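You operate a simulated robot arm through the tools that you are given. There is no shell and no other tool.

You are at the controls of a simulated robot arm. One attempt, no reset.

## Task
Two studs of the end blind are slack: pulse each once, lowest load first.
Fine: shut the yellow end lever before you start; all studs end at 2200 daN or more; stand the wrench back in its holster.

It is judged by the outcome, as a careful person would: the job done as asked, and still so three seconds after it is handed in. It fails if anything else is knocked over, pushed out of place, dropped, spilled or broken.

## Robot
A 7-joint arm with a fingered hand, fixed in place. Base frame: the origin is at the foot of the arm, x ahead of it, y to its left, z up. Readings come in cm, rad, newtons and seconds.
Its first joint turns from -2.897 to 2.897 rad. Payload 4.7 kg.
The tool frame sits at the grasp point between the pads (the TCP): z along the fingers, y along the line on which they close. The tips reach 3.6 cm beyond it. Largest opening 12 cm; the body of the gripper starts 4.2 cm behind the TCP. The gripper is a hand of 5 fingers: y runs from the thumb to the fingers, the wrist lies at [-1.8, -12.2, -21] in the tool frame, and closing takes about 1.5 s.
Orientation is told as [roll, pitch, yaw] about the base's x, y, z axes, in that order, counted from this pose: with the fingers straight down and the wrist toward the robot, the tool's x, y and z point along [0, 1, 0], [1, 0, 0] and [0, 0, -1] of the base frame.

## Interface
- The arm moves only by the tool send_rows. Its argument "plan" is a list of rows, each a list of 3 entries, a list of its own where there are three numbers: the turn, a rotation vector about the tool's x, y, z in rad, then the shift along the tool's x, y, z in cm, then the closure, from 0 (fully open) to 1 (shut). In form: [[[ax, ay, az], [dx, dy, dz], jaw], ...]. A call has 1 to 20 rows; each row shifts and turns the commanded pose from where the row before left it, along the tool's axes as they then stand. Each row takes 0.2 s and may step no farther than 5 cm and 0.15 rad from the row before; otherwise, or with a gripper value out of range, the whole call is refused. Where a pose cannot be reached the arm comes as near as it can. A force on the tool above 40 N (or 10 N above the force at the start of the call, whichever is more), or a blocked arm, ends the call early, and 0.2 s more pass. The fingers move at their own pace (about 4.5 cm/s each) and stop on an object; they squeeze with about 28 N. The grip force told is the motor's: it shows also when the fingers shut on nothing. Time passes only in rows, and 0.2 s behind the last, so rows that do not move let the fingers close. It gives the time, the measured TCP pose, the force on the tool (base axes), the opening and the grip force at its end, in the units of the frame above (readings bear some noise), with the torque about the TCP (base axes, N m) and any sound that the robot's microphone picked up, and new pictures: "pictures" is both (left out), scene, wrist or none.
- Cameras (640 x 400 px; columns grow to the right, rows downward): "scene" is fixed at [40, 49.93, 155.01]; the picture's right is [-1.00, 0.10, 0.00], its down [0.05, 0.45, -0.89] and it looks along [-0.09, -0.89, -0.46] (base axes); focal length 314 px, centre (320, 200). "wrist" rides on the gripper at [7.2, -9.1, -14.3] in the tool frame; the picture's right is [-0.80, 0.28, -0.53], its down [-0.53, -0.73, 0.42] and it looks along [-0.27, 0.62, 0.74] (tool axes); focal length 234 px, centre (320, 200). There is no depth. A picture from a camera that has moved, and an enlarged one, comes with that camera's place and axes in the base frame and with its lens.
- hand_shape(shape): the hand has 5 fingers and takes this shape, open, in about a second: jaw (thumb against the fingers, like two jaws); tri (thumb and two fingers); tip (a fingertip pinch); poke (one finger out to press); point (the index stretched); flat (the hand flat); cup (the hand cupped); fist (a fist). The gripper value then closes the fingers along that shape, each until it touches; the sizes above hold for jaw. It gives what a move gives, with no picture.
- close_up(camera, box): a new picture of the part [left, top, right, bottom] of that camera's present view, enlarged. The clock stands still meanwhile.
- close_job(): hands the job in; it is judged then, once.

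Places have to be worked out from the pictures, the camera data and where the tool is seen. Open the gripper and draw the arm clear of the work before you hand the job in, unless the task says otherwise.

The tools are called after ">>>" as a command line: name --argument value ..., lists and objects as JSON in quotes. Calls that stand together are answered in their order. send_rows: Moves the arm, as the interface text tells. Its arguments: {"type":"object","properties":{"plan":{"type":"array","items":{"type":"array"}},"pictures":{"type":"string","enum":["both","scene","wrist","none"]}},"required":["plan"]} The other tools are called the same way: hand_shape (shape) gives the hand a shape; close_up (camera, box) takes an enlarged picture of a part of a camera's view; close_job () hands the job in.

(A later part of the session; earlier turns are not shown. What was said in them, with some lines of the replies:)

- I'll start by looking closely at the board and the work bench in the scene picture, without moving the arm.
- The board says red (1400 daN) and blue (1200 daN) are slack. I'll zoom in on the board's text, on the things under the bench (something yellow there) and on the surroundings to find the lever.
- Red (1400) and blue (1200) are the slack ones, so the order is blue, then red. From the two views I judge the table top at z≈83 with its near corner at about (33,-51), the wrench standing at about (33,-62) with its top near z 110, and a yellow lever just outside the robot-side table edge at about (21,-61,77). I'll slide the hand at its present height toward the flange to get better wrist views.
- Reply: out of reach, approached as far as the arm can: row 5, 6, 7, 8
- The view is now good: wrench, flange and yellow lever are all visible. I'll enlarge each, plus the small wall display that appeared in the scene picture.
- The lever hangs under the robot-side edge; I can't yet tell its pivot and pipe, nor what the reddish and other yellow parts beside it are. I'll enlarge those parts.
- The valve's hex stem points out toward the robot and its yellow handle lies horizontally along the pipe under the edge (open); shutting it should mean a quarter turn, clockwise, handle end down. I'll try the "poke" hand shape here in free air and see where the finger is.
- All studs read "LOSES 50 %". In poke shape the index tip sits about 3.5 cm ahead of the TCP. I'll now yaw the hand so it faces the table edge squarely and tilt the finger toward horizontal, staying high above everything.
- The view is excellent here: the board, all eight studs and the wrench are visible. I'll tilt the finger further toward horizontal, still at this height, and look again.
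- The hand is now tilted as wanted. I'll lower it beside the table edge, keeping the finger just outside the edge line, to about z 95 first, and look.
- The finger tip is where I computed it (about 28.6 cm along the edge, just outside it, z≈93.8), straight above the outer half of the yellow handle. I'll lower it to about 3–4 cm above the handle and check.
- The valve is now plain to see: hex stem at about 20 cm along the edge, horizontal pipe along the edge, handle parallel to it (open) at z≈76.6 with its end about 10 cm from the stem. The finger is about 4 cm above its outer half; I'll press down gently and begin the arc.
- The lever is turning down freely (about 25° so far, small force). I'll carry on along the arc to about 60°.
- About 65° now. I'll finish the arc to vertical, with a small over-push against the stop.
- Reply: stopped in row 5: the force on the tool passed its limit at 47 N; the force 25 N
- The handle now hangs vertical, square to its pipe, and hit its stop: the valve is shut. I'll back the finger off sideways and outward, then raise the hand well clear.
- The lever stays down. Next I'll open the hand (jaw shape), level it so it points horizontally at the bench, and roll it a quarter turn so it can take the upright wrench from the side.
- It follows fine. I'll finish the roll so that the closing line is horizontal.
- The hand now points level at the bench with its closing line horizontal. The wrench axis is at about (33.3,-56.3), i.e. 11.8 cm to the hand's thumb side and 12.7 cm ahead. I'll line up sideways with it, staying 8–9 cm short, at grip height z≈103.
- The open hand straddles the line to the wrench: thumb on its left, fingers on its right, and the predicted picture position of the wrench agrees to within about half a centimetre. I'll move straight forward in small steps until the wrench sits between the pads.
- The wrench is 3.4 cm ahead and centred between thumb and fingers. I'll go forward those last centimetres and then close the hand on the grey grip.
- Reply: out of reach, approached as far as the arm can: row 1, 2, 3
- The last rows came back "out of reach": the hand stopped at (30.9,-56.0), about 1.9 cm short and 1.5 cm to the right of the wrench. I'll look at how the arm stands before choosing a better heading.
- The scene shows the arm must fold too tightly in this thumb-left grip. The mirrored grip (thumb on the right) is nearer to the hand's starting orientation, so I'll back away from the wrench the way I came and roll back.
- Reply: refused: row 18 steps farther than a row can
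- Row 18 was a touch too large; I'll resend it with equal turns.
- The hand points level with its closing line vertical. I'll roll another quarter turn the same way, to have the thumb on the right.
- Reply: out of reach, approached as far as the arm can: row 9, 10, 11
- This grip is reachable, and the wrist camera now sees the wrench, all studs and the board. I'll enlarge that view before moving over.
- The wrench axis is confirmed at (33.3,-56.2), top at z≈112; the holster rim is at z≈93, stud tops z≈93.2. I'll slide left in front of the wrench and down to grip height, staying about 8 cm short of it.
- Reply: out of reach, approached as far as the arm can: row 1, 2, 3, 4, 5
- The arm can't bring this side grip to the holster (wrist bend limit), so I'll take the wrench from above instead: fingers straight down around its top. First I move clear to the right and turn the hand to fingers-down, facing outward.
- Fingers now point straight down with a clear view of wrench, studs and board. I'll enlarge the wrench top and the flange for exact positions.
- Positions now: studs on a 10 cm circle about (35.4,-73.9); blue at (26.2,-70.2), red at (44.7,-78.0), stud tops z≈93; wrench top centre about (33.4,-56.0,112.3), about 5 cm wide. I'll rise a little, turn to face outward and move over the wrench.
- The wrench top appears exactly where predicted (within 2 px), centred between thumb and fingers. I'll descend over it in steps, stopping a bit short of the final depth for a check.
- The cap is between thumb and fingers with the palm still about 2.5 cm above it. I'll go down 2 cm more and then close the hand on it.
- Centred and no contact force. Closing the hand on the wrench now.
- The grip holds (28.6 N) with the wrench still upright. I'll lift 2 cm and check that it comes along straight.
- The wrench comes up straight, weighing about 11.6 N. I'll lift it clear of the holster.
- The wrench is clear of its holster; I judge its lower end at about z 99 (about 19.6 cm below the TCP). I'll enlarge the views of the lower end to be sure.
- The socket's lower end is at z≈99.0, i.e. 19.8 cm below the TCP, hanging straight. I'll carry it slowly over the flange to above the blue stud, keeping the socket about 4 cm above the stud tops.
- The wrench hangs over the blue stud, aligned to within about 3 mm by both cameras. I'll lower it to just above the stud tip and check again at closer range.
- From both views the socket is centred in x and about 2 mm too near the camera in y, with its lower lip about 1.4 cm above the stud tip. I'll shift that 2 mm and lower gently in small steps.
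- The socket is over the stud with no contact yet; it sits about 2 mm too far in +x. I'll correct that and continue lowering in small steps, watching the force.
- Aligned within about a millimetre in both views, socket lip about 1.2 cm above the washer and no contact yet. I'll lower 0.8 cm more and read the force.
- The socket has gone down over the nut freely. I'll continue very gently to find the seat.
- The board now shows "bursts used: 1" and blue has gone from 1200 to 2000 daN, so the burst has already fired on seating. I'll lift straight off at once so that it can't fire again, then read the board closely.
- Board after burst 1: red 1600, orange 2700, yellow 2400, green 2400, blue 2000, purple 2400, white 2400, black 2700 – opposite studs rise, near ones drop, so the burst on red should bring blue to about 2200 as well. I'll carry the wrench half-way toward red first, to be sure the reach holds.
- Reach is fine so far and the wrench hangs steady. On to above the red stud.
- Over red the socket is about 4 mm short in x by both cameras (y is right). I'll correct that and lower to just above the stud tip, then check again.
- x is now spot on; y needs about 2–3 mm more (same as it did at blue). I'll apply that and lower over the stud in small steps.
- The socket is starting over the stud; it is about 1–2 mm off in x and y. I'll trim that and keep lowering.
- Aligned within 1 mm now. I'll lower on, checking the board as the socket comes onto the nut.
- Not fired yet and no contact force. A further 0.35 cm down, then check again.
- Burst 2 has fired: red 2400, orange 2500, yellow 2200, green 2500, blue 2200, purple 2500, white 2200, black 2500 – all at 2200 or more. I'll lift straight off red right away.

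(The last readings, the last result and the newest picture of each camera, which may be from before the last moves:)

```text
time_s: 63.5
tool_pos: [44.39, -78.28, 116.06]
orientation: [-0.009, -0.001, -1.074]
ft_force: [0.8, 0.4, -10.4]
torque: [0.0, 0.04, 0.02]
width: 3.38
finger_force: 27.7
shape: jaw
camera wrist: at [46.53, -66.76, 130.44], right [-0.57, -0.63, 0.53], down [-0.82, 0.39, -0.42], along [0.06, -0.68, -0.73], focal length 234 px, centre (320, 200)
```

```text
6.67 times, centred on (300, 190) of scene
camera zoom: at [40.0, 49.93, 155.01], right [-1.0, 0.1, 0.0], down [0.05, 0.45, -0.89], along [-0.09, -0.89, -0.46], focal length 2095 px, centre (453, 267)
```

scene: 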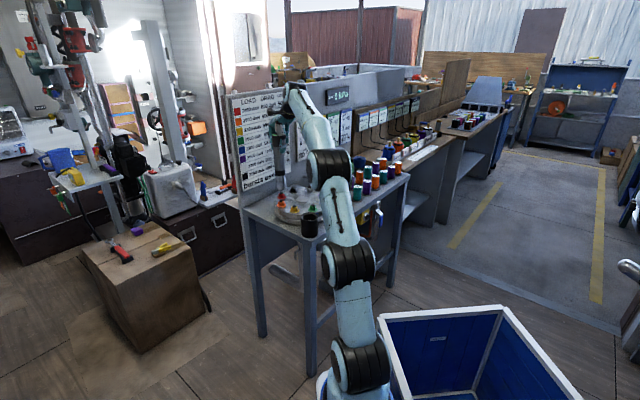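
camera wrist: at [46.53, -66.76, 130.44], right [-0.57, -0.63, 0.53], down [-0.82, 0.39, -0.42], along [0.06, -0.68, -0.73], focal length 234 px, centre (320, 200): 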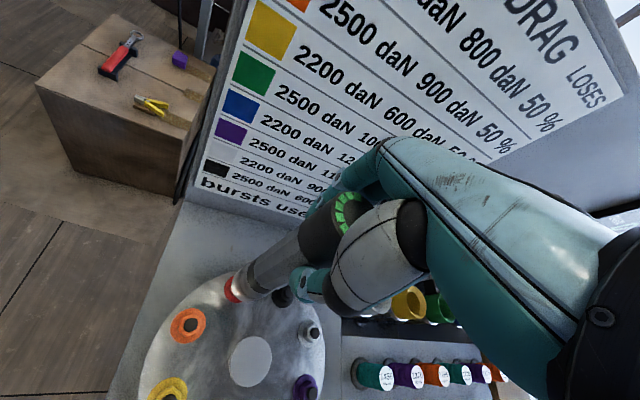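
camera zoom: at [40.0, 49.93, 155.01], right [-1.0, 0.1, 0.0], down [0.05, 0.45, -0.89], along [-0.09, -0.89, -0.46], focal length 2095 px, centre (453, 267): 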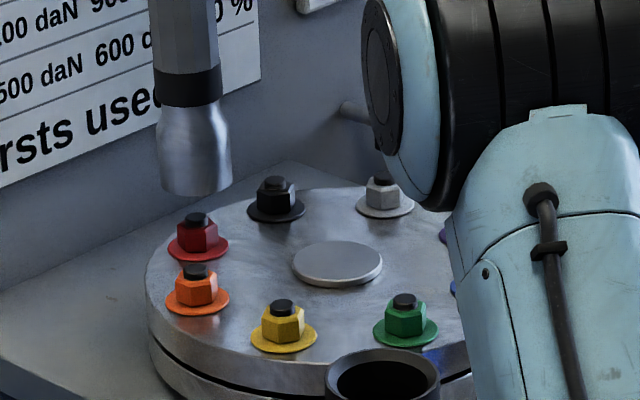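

Clear of red. Now I'll carry the wrench back to above its holster, rising slightly on the way.

>>> send_rows --plan '[[[0, 0, 0], [0.08, -1.0, -0.2], 1], [[0, 0, 0], [0.08, -2.0, -0.4], 1], [[0, 0, 0], [0.08, -2.8, -0.5], 1], [[0, 0, 0], [0.08, -2.8, -0.5], 1], [[0, 0, 0], [0.09, -2.8, -0.4], 1], [[0, 0, 0], [0.09, -2.8, -0.4], 1], [[0, 0, 0], [0.08, -2.8, -0.4], 1], [[0, 0, 0], [0.08, -2.8, 0], 1], [[0, 0, 0], [0.08, -2.6, 0], 1], [[0, 0, 0], [0.08, -1.5, 0], 1], [[0, 0, 0], [0.02, -0.68, 0], 1], [[0, 0, 0], [0, 0, 0], 1]]'

>>> close_up --camera "scene" --box '[280, 170, 345, 245]'

>>> close_up --camera "wrist" --box '[190, 220, 310, 330]'

>>> close_up --camera "scene" --box '[225, 80, 305, 195]'

```text
time_s: 66.2
tool_pos: [33.72, -56.02, 118.89]
orientation: [-0.008, -0.001, -1.074]
ft_force: [0.6, -0.8, -10.4]
torque: [-0.02, -0.01, 0.02]
width: 3.35
finger_force: 28.1
shape: jaw
camera wrist: at [35.78, -44.59, 133.1], right [-0.57, -0.63, 0.53], down [-0.82, 0.39, -0.42], along [0.06, -0.68, -0.73], focal length 234 px, centre (320, 200)
```

scene: 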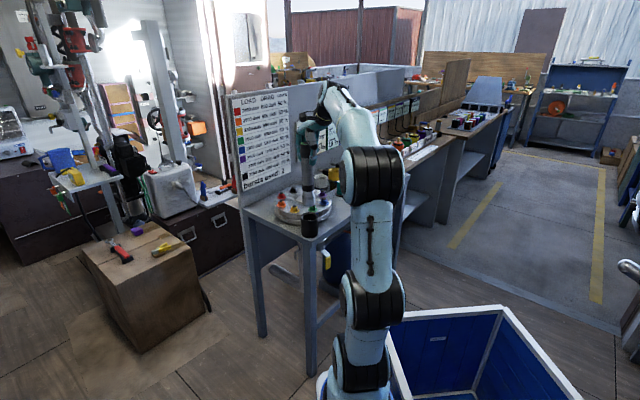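
wrist: 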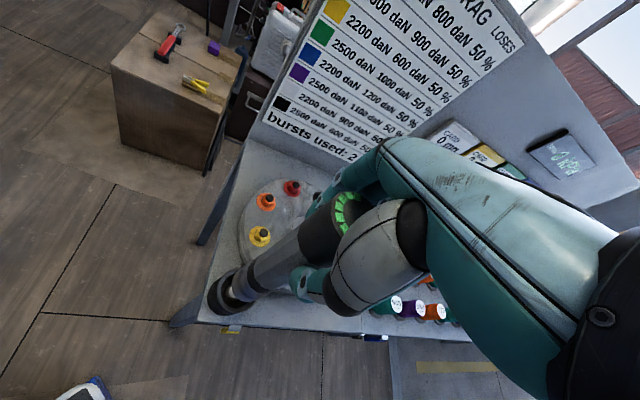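

```text
5.33 times, centred on (312, 208) of scene
camera zoom: at [40.0, 49.93, 155.01], right [-1.0, 0.1, 0.0], down [0.05, 0.45, -0.89], along [-0.09, -0.89, -0.46], focal length 1676 px, centre (360, 160)
```

zoom: 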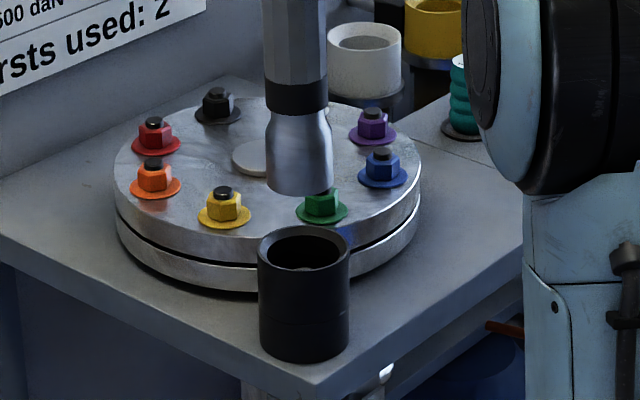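

```text
3.64 times, centred on (250, 275) of wrist
camera zoom: at [35.78, -44.59, 133.1], right [-0.57, -0.63, 0.53], down [-0.82, 0.39, -0.42], along [0.06, -0.68, -0.73], focal length 852 px, centre (574, -73)
```

zoom: 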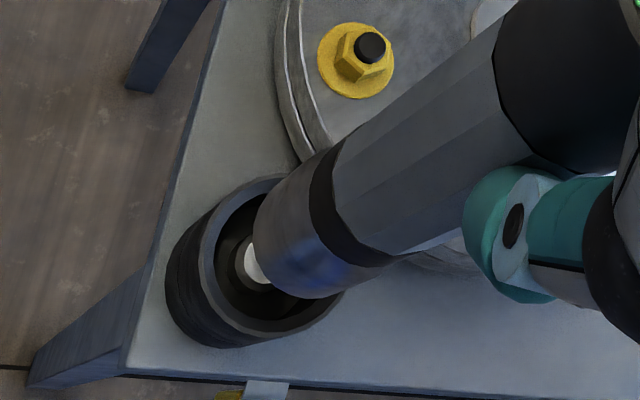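

```text
3.48 times, centred on (265, 138) of scene
camera zoom: at [40.0, 49.93, 155.01], right [-1.0, 0.1, 0.0], down [0.05, 0.45, -0.89], along [-0.09, -0.89, -0.46], focal length 1093 px, centre (511, 417)
```

zoom: 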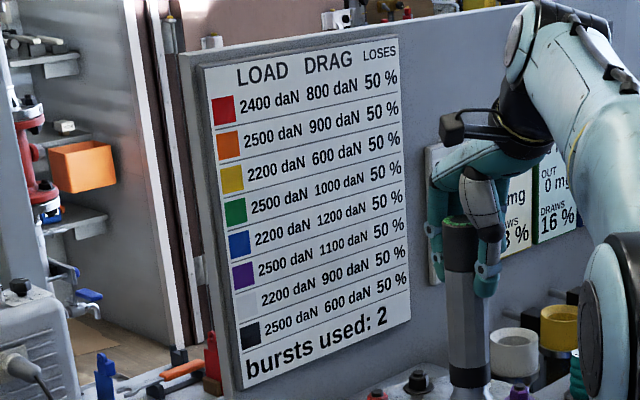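

The board reads "bursts used: 2", all studs 2200 or more. The hand is about 2–3 mm off from where it lifted the wrench out; I'll correct that and lower the socket to just above the holster rim.

>>> send_rows --plan '[[[0, 0, 0], [-0.29, 0.035, 0], 1], [[0, 0, 0], [0, 0, 1.2], 1], [[0, 0, 0], [0, 0, 1.4], 1], [[0, 0, 0], [0, 0, 1.2], 1], [[0, 0, 0], [0, 0, 0.6], 1], [[0, 0, 0], [0, 0, 0], 1]]' --pictures "none"

>>> close_up --camera "scene" --box '[285, 180, 340, 245]'

>>> close_up --camera "wrist" --box '[190, 220, 310, 330]'

```text
time_s: 67.5
tool_pos: [33.25, -56.42, 114.38]
orientation: [-0.009, -0.001, -1.074]
ft_force: [0.2, -0.8, -10.5]
torque: [0.0, 0.01, 0.0]
width: 3.36
finger_force: 27.7
shape: jaw
```

```text
6.15 times, centred on (312, 212) of scene
camera zoom: at [40.0, 49.93, 155.01], right [-1.0, 0.1, 0.0], down [0.05, 0.45, -0.89], along [-0.09, -0.89, -0.46], focal length 1934 px, centre (366, 123)
```

zoom: 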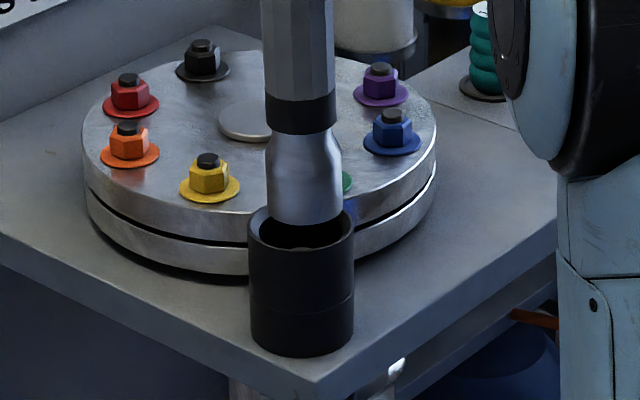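

```text
3.64 times, centred on (250, 275) of wrist
camera zoom: at [35.37, -44.86, 128.69], right [-0.57, -0.63, 0.53], down [-0.82, 0.39, -0.42], along [0.06, -0.68, -0.73], focal length 852 px, centre (574, -73)
```

zoom: 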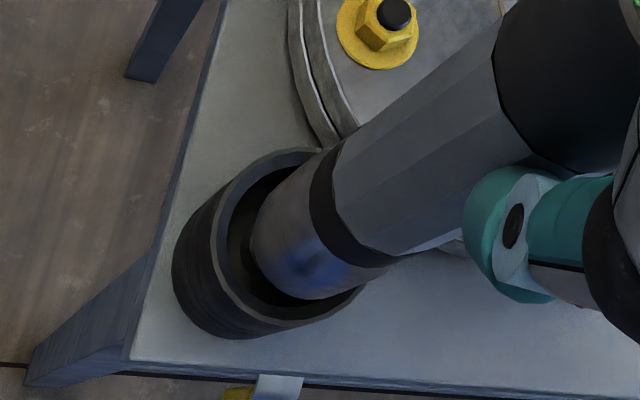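

The socket sits about 3 mm to the −x side of the holster's centre (its bore leaves only about that much play). I'll shift it back and check once more before inserting.

>>> send_rows --plan '[[[0, 0, 0], [0.285, 0.03, 0], 1], [[0, 0, 0], [0, 0, 0], 1]]' --pictures "none"

>>> close_up --camera "scene" --box '[285, 180, 340, 245]'

>>> close_up --camera "wrist" --box '[200, 230, 300, 310]'

```text
time_s: 68.2
tool_pos: [33.57, -56.2, 114.41]
orientation: [-0.009, 0.0, -1.073]
ft_force: [0.5, -0.8, -10.5]
torque: [0.01, 0.03, -0.01]
width: 3.36
finger_force: 28.6
shape: jaw
```

```text
6.15 times, centred on (312, 212) of scene
camera zoom: at [40.0, 49.93, 155.01], right [-1.0, 0.1, 0.0], down [0.05, 0.45, -0.89], along [-0.09, -0.89, -0.46], focal length 1934 px, centre (366, 123)
```

zoom: 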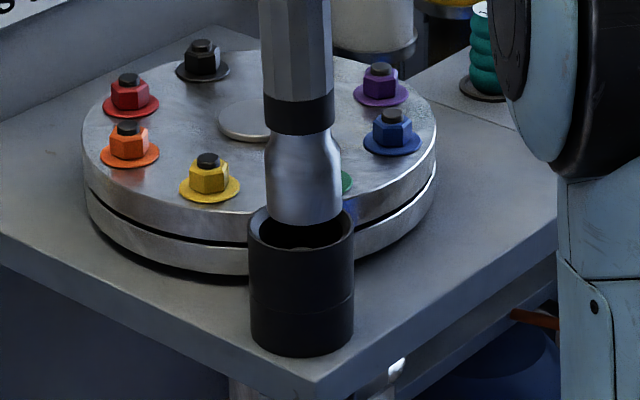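

```text
5.00 times, centred on (250, 270) of wrist
camera zoom: at [35.56, -44.76, 128.7], right [-0.57, -0.63, 0.53], down [-0.82, 0.39, -0.42], along [0.06, -0.68, -0.73], focal length 1171 px, centre (670, -150)
```

zoom: 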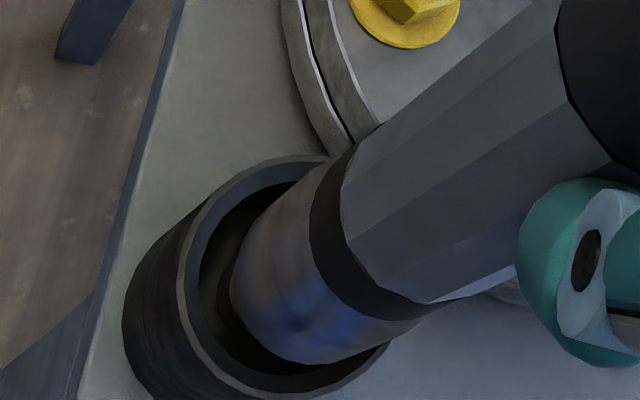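

It still needs about 2 mm in +x by both views; y is right. I'll shift that and lower into the holster gently.

>>> send_rows --plan '[[[0, 0, 0], [0.176, 0.095, 0], 1], [[0, 0, 0], [0, 0, 0.5], 1], [[0, 0, 0], [0, 0, 0.5], 1], [[0, 0, 0], [0, 0, 0], 1]]' --pictures "none"

>>> close_up --camera "scene" --box '[285, 180, 340, 245]'

>>> close_up --camera "wrist" --box '[200, 230, 300, 310]'

```text
time_s: 69.2
tool_pos: [33.78, -56.32, 113.48]
orientation: [-0.009, -0.002, -1.074]
ft_force: [-0.1, 1.1, -11.0]
torque: [0.05, 0.04, 0.01]
width: 3.37
finger_force: 28.2
shape: jaw
```

```text
6.15 times, centred on (312, 212) of scene
camera zoom: at [40.0, 49.93, 155.01], right [-1.0, 0.1, 0.0], down [0.05, 0.45, -0.89], along [-0.09, -0.89, -0.46], focal length 1934 px, centre (366, 123)
```

zoom: 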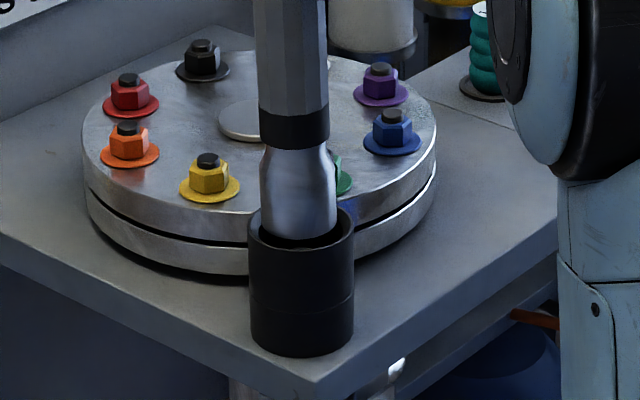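

```text
5.00 times, centred on (250, 270) of wrist
camera zoom: at [35.81, -44.78, 127.73], right [-0.57, -0.63, 0.53], down [-0.82, 0.39, -0.42], along [0.06, -0.68, -0.73], focal length 1171 px, centre (670, -150)
```

zoom: 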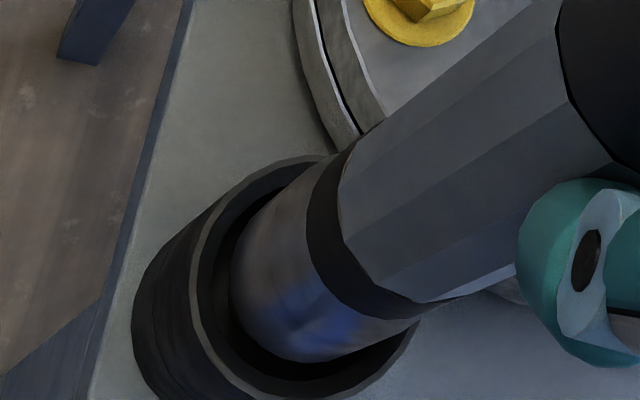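

The lip is at the rim. I'll take larger close-ups to centre it exactly before going in.

>>> close_up --camera "wrist" --box '[220, 250, 280, 315]'

>>> close_up --camera "scene" --box '[298, 205, 324, 225]'

```text
6.15 times, centred on (250, 282) of wrist
camera zoom: at [35.81, -44.78, 127.73], right [-0.57, -0.63, 0.53], down [-0.82, 0.39, -0.42], along [0.06, -0.68, -0.73], focal length 1441 px, centre (751, -308)
```

zoom: 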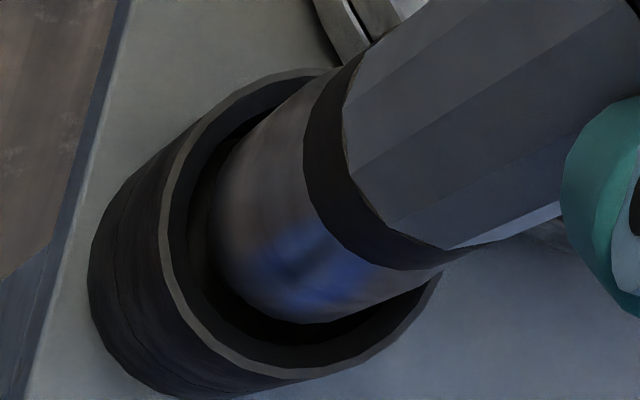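

```text
16.00 times, centred on (311, 215) of scene
camera zoom: at [40.0, 49.93, 155.01], right [-1.0, 0.1, 0.0], down [0.05, 0.45, -0.89], along [-0.09, -0.89, -0.46], focal length 5027 px, centre (464, -40)
```

zoom: 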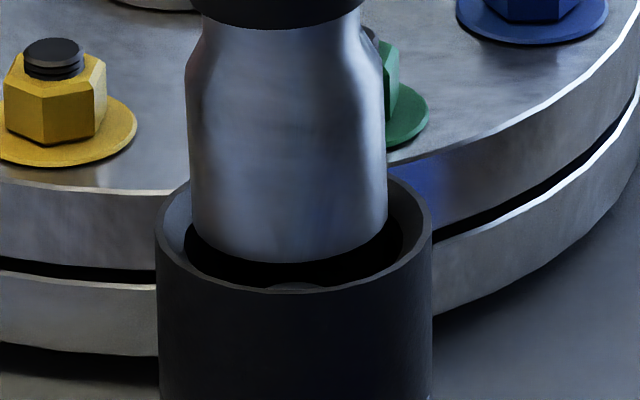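

The socket needs about −1 mm in x and +2 mm in y to be centred in the chamfered bore. I'll make that shift and lower another centimetre, watching the force.

>>> send_rows --plan '[[[0, 0, 0], [0, -0.24, 0], 1], [[0, 0, 0], [0, 0, 0.3], 1], [[0, 0, 0], [0, 0, 0.3], 1], [[0, 0, 0], [0, 0, 0.3], 1], [[0, 0, 0], [0, 0, 0], 1]]' --pictures "none"

>>> close_up --camera "scene" --box '[298, 205, 324, 225]'

>>> close_up --camera "wrist" --box '[220, 250, 280, 315]'

```text
time_s: 70.3
tool_pos: [33.72, -56.09, 112.45]
orientation: [-0.009, 0.0, -1.072]
ft_force: [0.2, 0.4, -9.9]
torque: [-0.02, 0.01, -0.03]
width: 3.35
finger_force: 27.9
shape: jaw
```

```text
16.00 times, centred on (311, 215) of scene
camera zoom: at [40.0, 49.93, 155.01], right [-1.0, 0.1, 0.0], down [0.05, 0.45, -0.89], along [-0.09, -0.89, -0.46], focal length 5027 px, centre (464, -40)
```

zoom: 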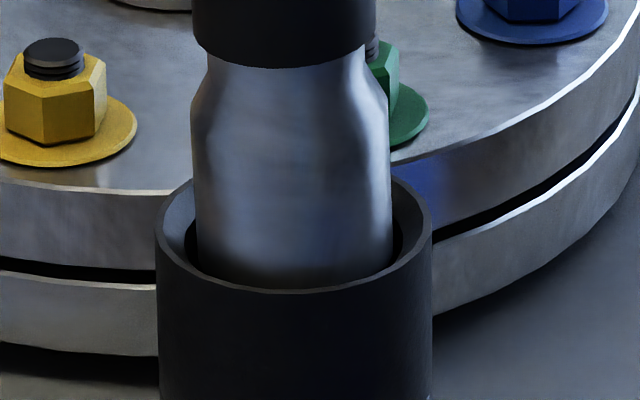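

```text
6.15 times, centred on (250, 282) of wrist
camera zoom: at [35.73, -44.49, 126.86], right [-0.57, -0.63, 0.53], down [-0.82, 0.39, -0.42], along [0.06, -0.68, -0.73], focal length 1441 px, centre (751, -308)
```

zoom: 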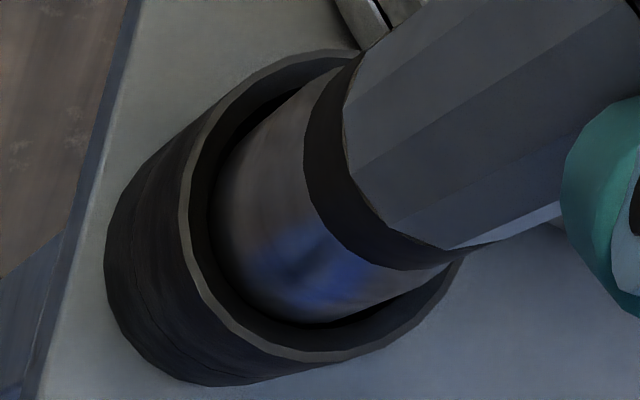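

The socket has entered the bore with no side force. I'll trim 1 mm back in y and keep lowering.

>>> send_rows --plan '[[[0, 0, 0], [-0.05, 0.09, 0.2], 1], [[0, 0, 0], [0, 0, 0.4], 1], [[0, 0, 0], [0, 0, 0.4], 1], [[0, 0, 0], [0, 0, 0.4], 1], [[0, 0, 0], [0, 0, 0], 1]]' --pictures "none"

>>> close_up --camera "scene" --box '[285, 150, 340, 230]'

>>> close_up --camera "wrist" --box '[200, 230, 300, 320]'

```text
time_s: 71.5
tool_pos: [33.71, -56.09, 111.18]
orientation: [-0.01, -0.002, -1.073]
ft_force: [0.3, 0.3, -10.9]
torque: [-0.03, 0.03, 0.0]
width: 3.34
finger_force: 27.9
shape: jaw
```

```text
5.00 times, centred on (312, 190) of scene
camera zoom: at [40.0, 49.93, 155.01], right [-1.0, 0.1, 0.0], down [0.05, 0.45, -0.89], along [-0.09, -0.89, -0.46], focal length 1571 px, centre (358, 250)
```

zoom: 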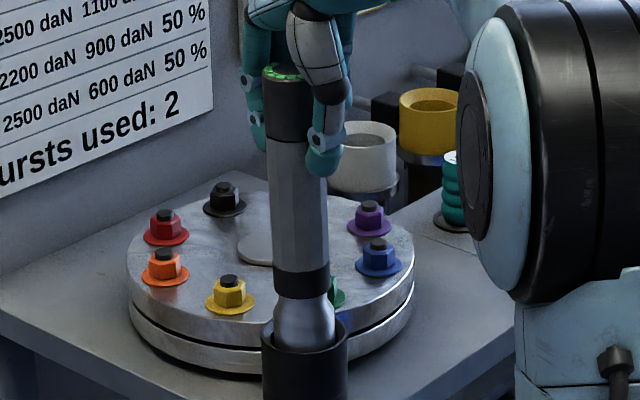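

```text
4.44 times, centred on (250, 275) of wrist
camera zoom: at [35.68, -44.59, 125.46], right [-0.57, -0.63, 0.53], down [-0.82, 0.39, -0.42], along [0.06, -0.68, -0.73], focal length 1041 px, centre (631, -133)
```

zoom: 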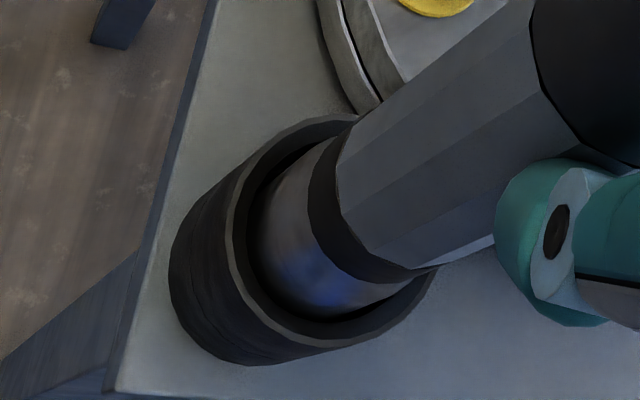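

Still free of contact. Lowering the last part in small steps until the weight comes off the hand.

>>> send_rows --plan '[[[0, 0, 0], [0, 0, 0.4], 1], [[0, 0, 0], [0, 0, 0.4], 1], [[0, 0, 0], [0, 0, 0.4], 1], [[0, 0, 0], [0, 0, 0.4], 1], [[0, 0, 0], [0, 0, 0.3], 1], [[0, 0, 0], [0, 0, 0], 1]]' --pictures "none"

```text
time_s: 73.0
tool_pos: [33.69, -56.22, 109.22]
orientation: [-0.008, -0.002, -1.073]
ft_force: [-0.2, 0.9, -10.9]
torque: [-0.02, 0.0, 0.01]
width: 3.35
finger_force: 28.5
shape: jaw
```

Weight is still on the hand at TCP z 109.2; it was taken at 108.6, so the seat should be about half a centimetre lower. I'll continue in 1.5 mm steps.

>>> send_rows --plan '[[[0, 0, 0], [0, 0, 0.15], 1], [[0, 0, 0], [0, 0, 0.15], 1], [[0, 0, 0], [0, 0, 0.15], 1], [[0, 0, 0], [0, 0, 0.1], 1], [[0, 0, 0], [0, 0, 0], 1]]' --pictures "none"

>>> close_up --camera "scene" --box '[285, 150, 340, 240]'

```text
time_s: 74.2
tool_pos: [33.56, -56.09, 108.76]
orientation: [-0.009, -0.003, -1.073]
ft_force: [-1.7, 0.5, -6.2]
torque: [-0.03, -0.01, 0.0]
width: 3.35
finger_force: 27.7
shape: jaw
```

```text
4.44 times, centred on (312, 195) of scene
camera zoom: at [40.0, 49.93, 155.01], right [-1.0, 0.1, 0.0], down [0.05, 0.45, -0.89], along [-0.09, -0.89, -0.46], focal length 1396 px, centre (353, 222)
```

zoom: 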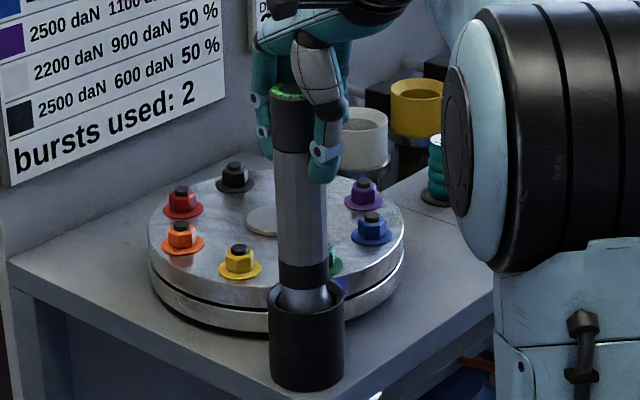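

The weight is coming off (Fz −6.2 N). One millimetre or so more to seat it fully.

>>> send_rows --plan '[[[0, 0, 0], [0, 0, 0.1], 1], [[0, 0, 0], [0, 0, 0.05], 1], [[0, 0, 0], [0, 0, 0], 1]]' --pictures "none"

```text
time_s: 75.0
tool_pos: [33.63, -56.15, 108.77]
orientation: [-0.012, -0.004, -1.073]
ft_force: [-1.5, 1.2, 4.5]
torque: [0.04, 0.02, -0.03]
width: 3.39
finger_force: 28.0
shape: jaw
```

Fully seated (the holster now carries it). I'll open the hand gently, without moving the arm.

>>> send_rows --plan '[[[0, 0, 0], [0, 0, 0], 0.7], [[0, 0, 0], [0, 0, 0], 0.5], [[0, 0, 0], [0, 0, 0], 0.3], [[0, 0, 0], [0, 0, 0], 0.15], [[0, 0, 0], [0, 0, 0], 0], [[0, 0, 0], [0, 0, 0], 0], [[0, 0, 0], [0, 0, 0], 0], [[0, 0, 0], [0, 0, 0], 0]]'

>>> close_up --camera "scene" --box '[285, 150, 340, 240]'

>>> close_up --camera "wrist" --box '[200, 130, 440, 370]'

```text
time_s: 76.8
tool_pos: [33.61, -56.18, 108.51]
orientation: [-0.009, -0.001, -1.074]
ft_force: [0.5, -0.5, 0.1]
torque: [0.0, -0.01, -0.01]
width: 11.96
finger_force: 0.1
shape: jaw
camera wrist: at [35.67, -44.58, 122.89], right [-0.57, -0.63, 0.53], down [-0.82, 0.39, -0.42], along [0.06, -0.68, -0.73], focal length 234 px, centre (320, 200)
```

scene: 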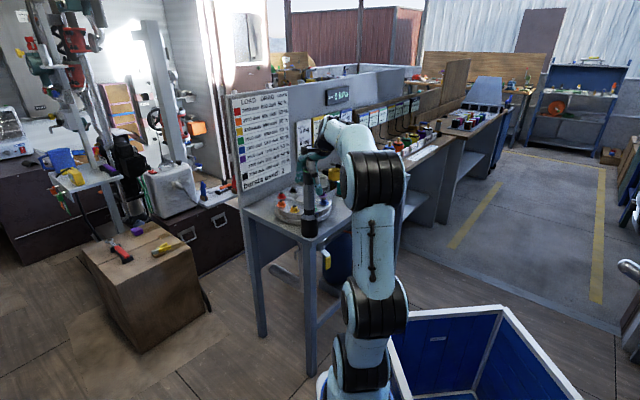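
wrist: 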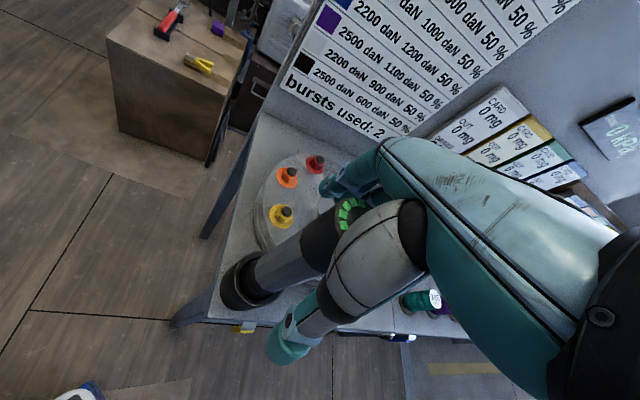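

```text
4.44 times, centred on (312, 195) of scene
camera zoom: at [40.0, 49.93, 155.01], right [-1.0, 0.1, 0.0], down [0.05, 0.45, -0.89], along [-0.09, -0.89, -0.46], focal length 1396 px, centre (353, 222)
```

zoom: 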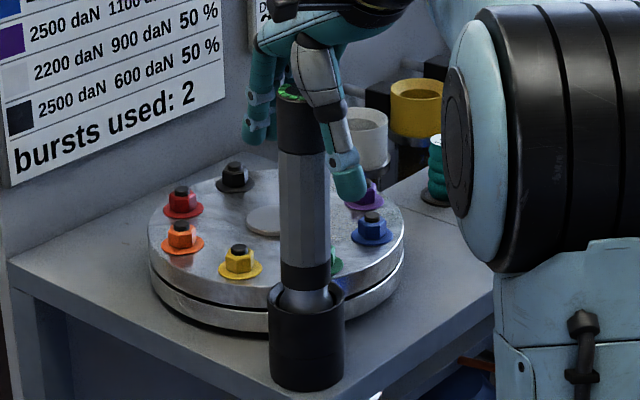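

```text
1.67 times, centred on (320, 250) of wrist
camera zoom: at [35.67, -44.58, 122.89], right [-0.57, -0.63, 0.53], down [-0.82, 0.39, -0.42], along [0.06, -0.68, -0.73], focal length 390 px, centre (320, 117)
```

zoom: 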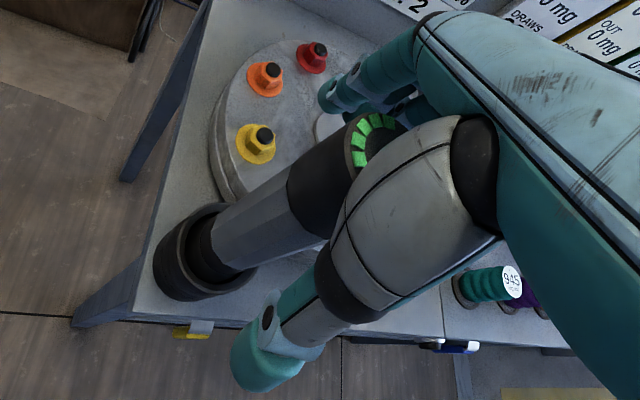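

The wrench stands free in its holster and the hand is open around it. I'll raise straight up off it.

>>> send_rows --plan '[[[0, 0, 0], [0, 0, -1], 0], [[0, 0, 0], [0, 0, -1.5], 0], [[0, 0, 0], [0, 0, -2], 0], [[0, 0, 0], [0, 0, -2.5], 0], [[0, 0, 0], [0, 0, -2.5], 0], [[0, 0, 0], [0, 0, -2.5], 0], [[0, 0, 0], [0, 0, -1.5], 0], [[0, 0, 0], [0, 0, 0], 0]]'

>>> close_up --camera "scene" --box '[270, 140, 350, 250]'

```text
time_s: 78.5
tool_pos: [33.76, -56.23, 122.09]
orientation: [-0.009, -0.001, -1.073]
ft_force: [-0.2, 1.4, 0.4]
torque: [-0.01, 0.02, 0.02]
width: 11.96
finger_force: 0.1
shape: jaw
camera wrist: at [35.85, -44.64, 136.43], right [-0.57, -0.63, 0.53], down [-0.82, 0.39, -0.42], along [0.06, -0.68, -0.73], focal length 234 px, centre (320, 200)
```

scene: 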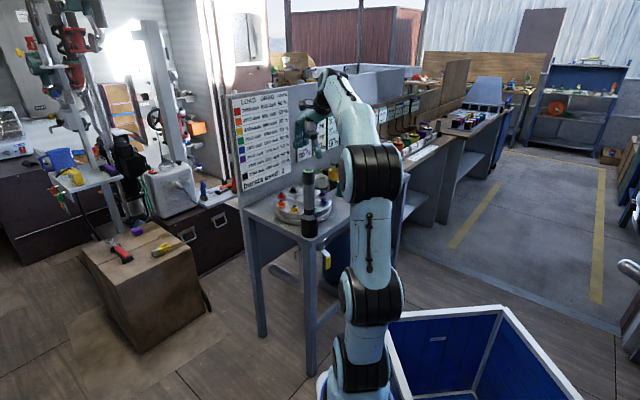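
wrist: 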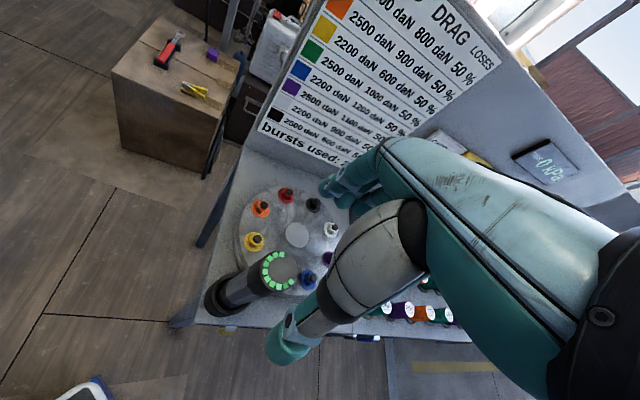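

```text
3.64 times, centred on (310, 195) of scene
camera zoom: at [40.0, 49.93, 155.01], right [-1.0, 0.1, 0.0], down [0.05, 0.45, -0.89], along [-0.09, -0.89, -0.46], focal length 1143 px, centre (356, 218)
```

zoom: 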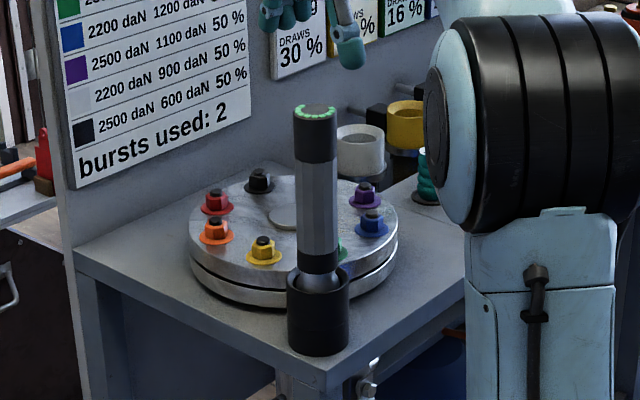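

The wrench stands upright in its holster. I'll draw the hand back and up, clear of the work, and take a last look at everything.

>>> send_rows --plan '[[[0, 0, 0], [0, -1.5, -1], 0], [[0, 0, 0], [0, -2.5, -1], 0], [[0, 0, 0], [0, -2.5, -0.8], 0], [[0, 0, 0], [-1.5, -1.5, 0], 0], [[0, 0, 0], [0, 0, 0], 0], [[0, 0, 0], [0, 0, 0], 0], [[0, 0, 0], [0, 0, 0], 0], [[0, 0, 0], [0, 0, 0], 0], [[0, 0, 0], [0, 0, 0], 0]]'

>>> close_up --camera "scene" --box '[225, 80, 305, 195]'

>>> close_up --camera "scene" --box '[265, 155, 365, 290]'

```text
time_s: 80.5
tool_pos: [28.54, -49.73, 125.07]
orientation: [-0.009, -0.002, -1.073]
ft_force: [0.6, -0.2, 0.0]
torque: [0.0, 0.0, -0.02]
width: 11.95
finger_force: 0.1
shape: jaw
camera wrist: at [30.58, -38.27, 139.29], right [-0.57, -0.63, 0.53], down [-0.82, 0.39, -0.42], along [0.06, -0.68, -0.73], focal length 234 px, centre (320, 200)
```

scene: 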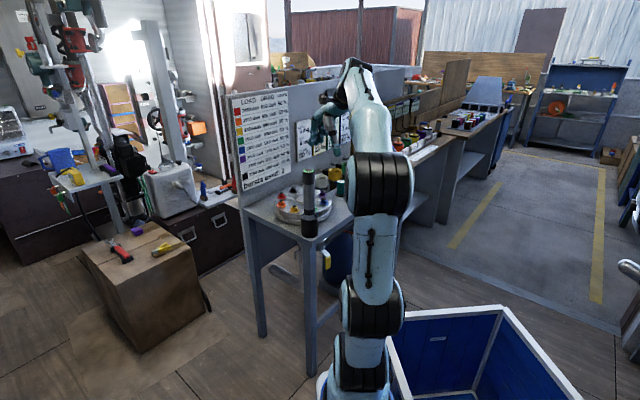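
wrist: 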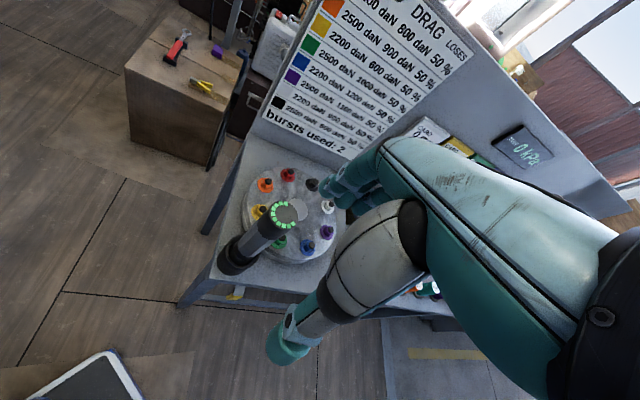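

```text
3.48 times, centred on (265, 138) of scene
camera zoom: at [40.0, 49.93, 155.01], right [-1.0, 0.1, 0.0], down [0.05, 0.45, -0.89], along [-0.09, -0.89, -0.46], focal length 1093 px, centre (511, 417)
```

zoom: 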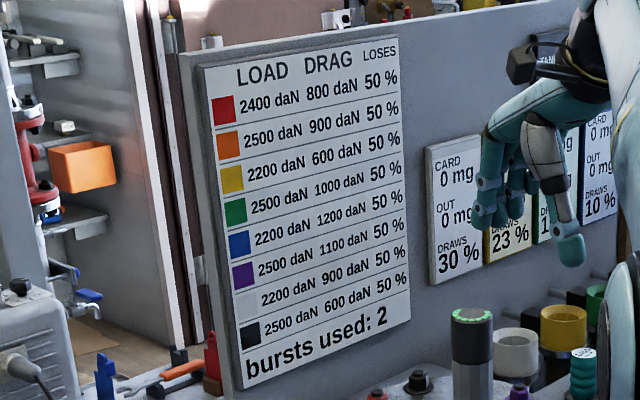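

```text
2.96 times, centred on (315, 222) of scene
camera zoom: at [40.0, 49.93, 155.01], right [-1.0, 0.1, 0.0], down [0.05, 0.45, -0.89], along [-0.09, -0.89, -0.46], focal length 931 px, centre (335, 133)
```

zoom: 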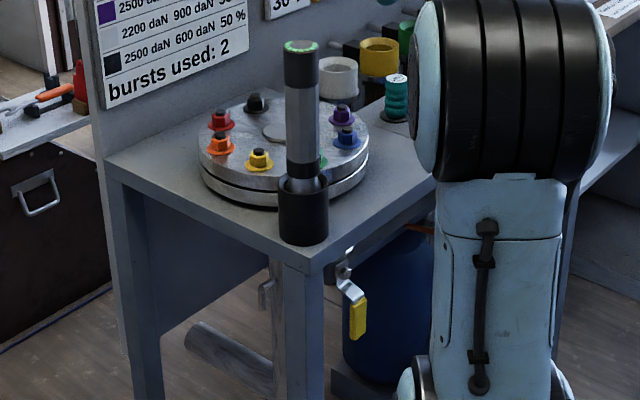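

Everything checks out: the yellow lever hangs down (shut), there were two bursts (blue first, then red), and all studs read 2200–2500 daN. The wrench stands in its holster and the open hand is clear, so I'm handing the job in.

>>> close_job

```text
The job is handed in.
```

The job is done and handed in. Both slack studs were pulsed once, and every stud ended at 2200 daN or more.

- **Lever:** I shut the yellow end lever before touching the wrench. It turned a quarter turn down to its stop and stayed there.
- **Pulses:** blue went first (1200 daN), then red. The board reads "bursts used: 2".
- **Final loads:**

| Stud | Final load (daN) |
|---|---|
| Red | 2400 |
| Orange | 2500 |
| Yellow | 2200 |
| Green | 2500 |
| Blue | 2200 |
| Purple | 2500 |
| White | 2200 |
| Black | 2500 |

Yellow, blue and white sit exactly at the 2200 limit.

- **Wrench:** it stands upright in its holster. The hand is open and drawn clear, and I saw nothing knocked over or moved.
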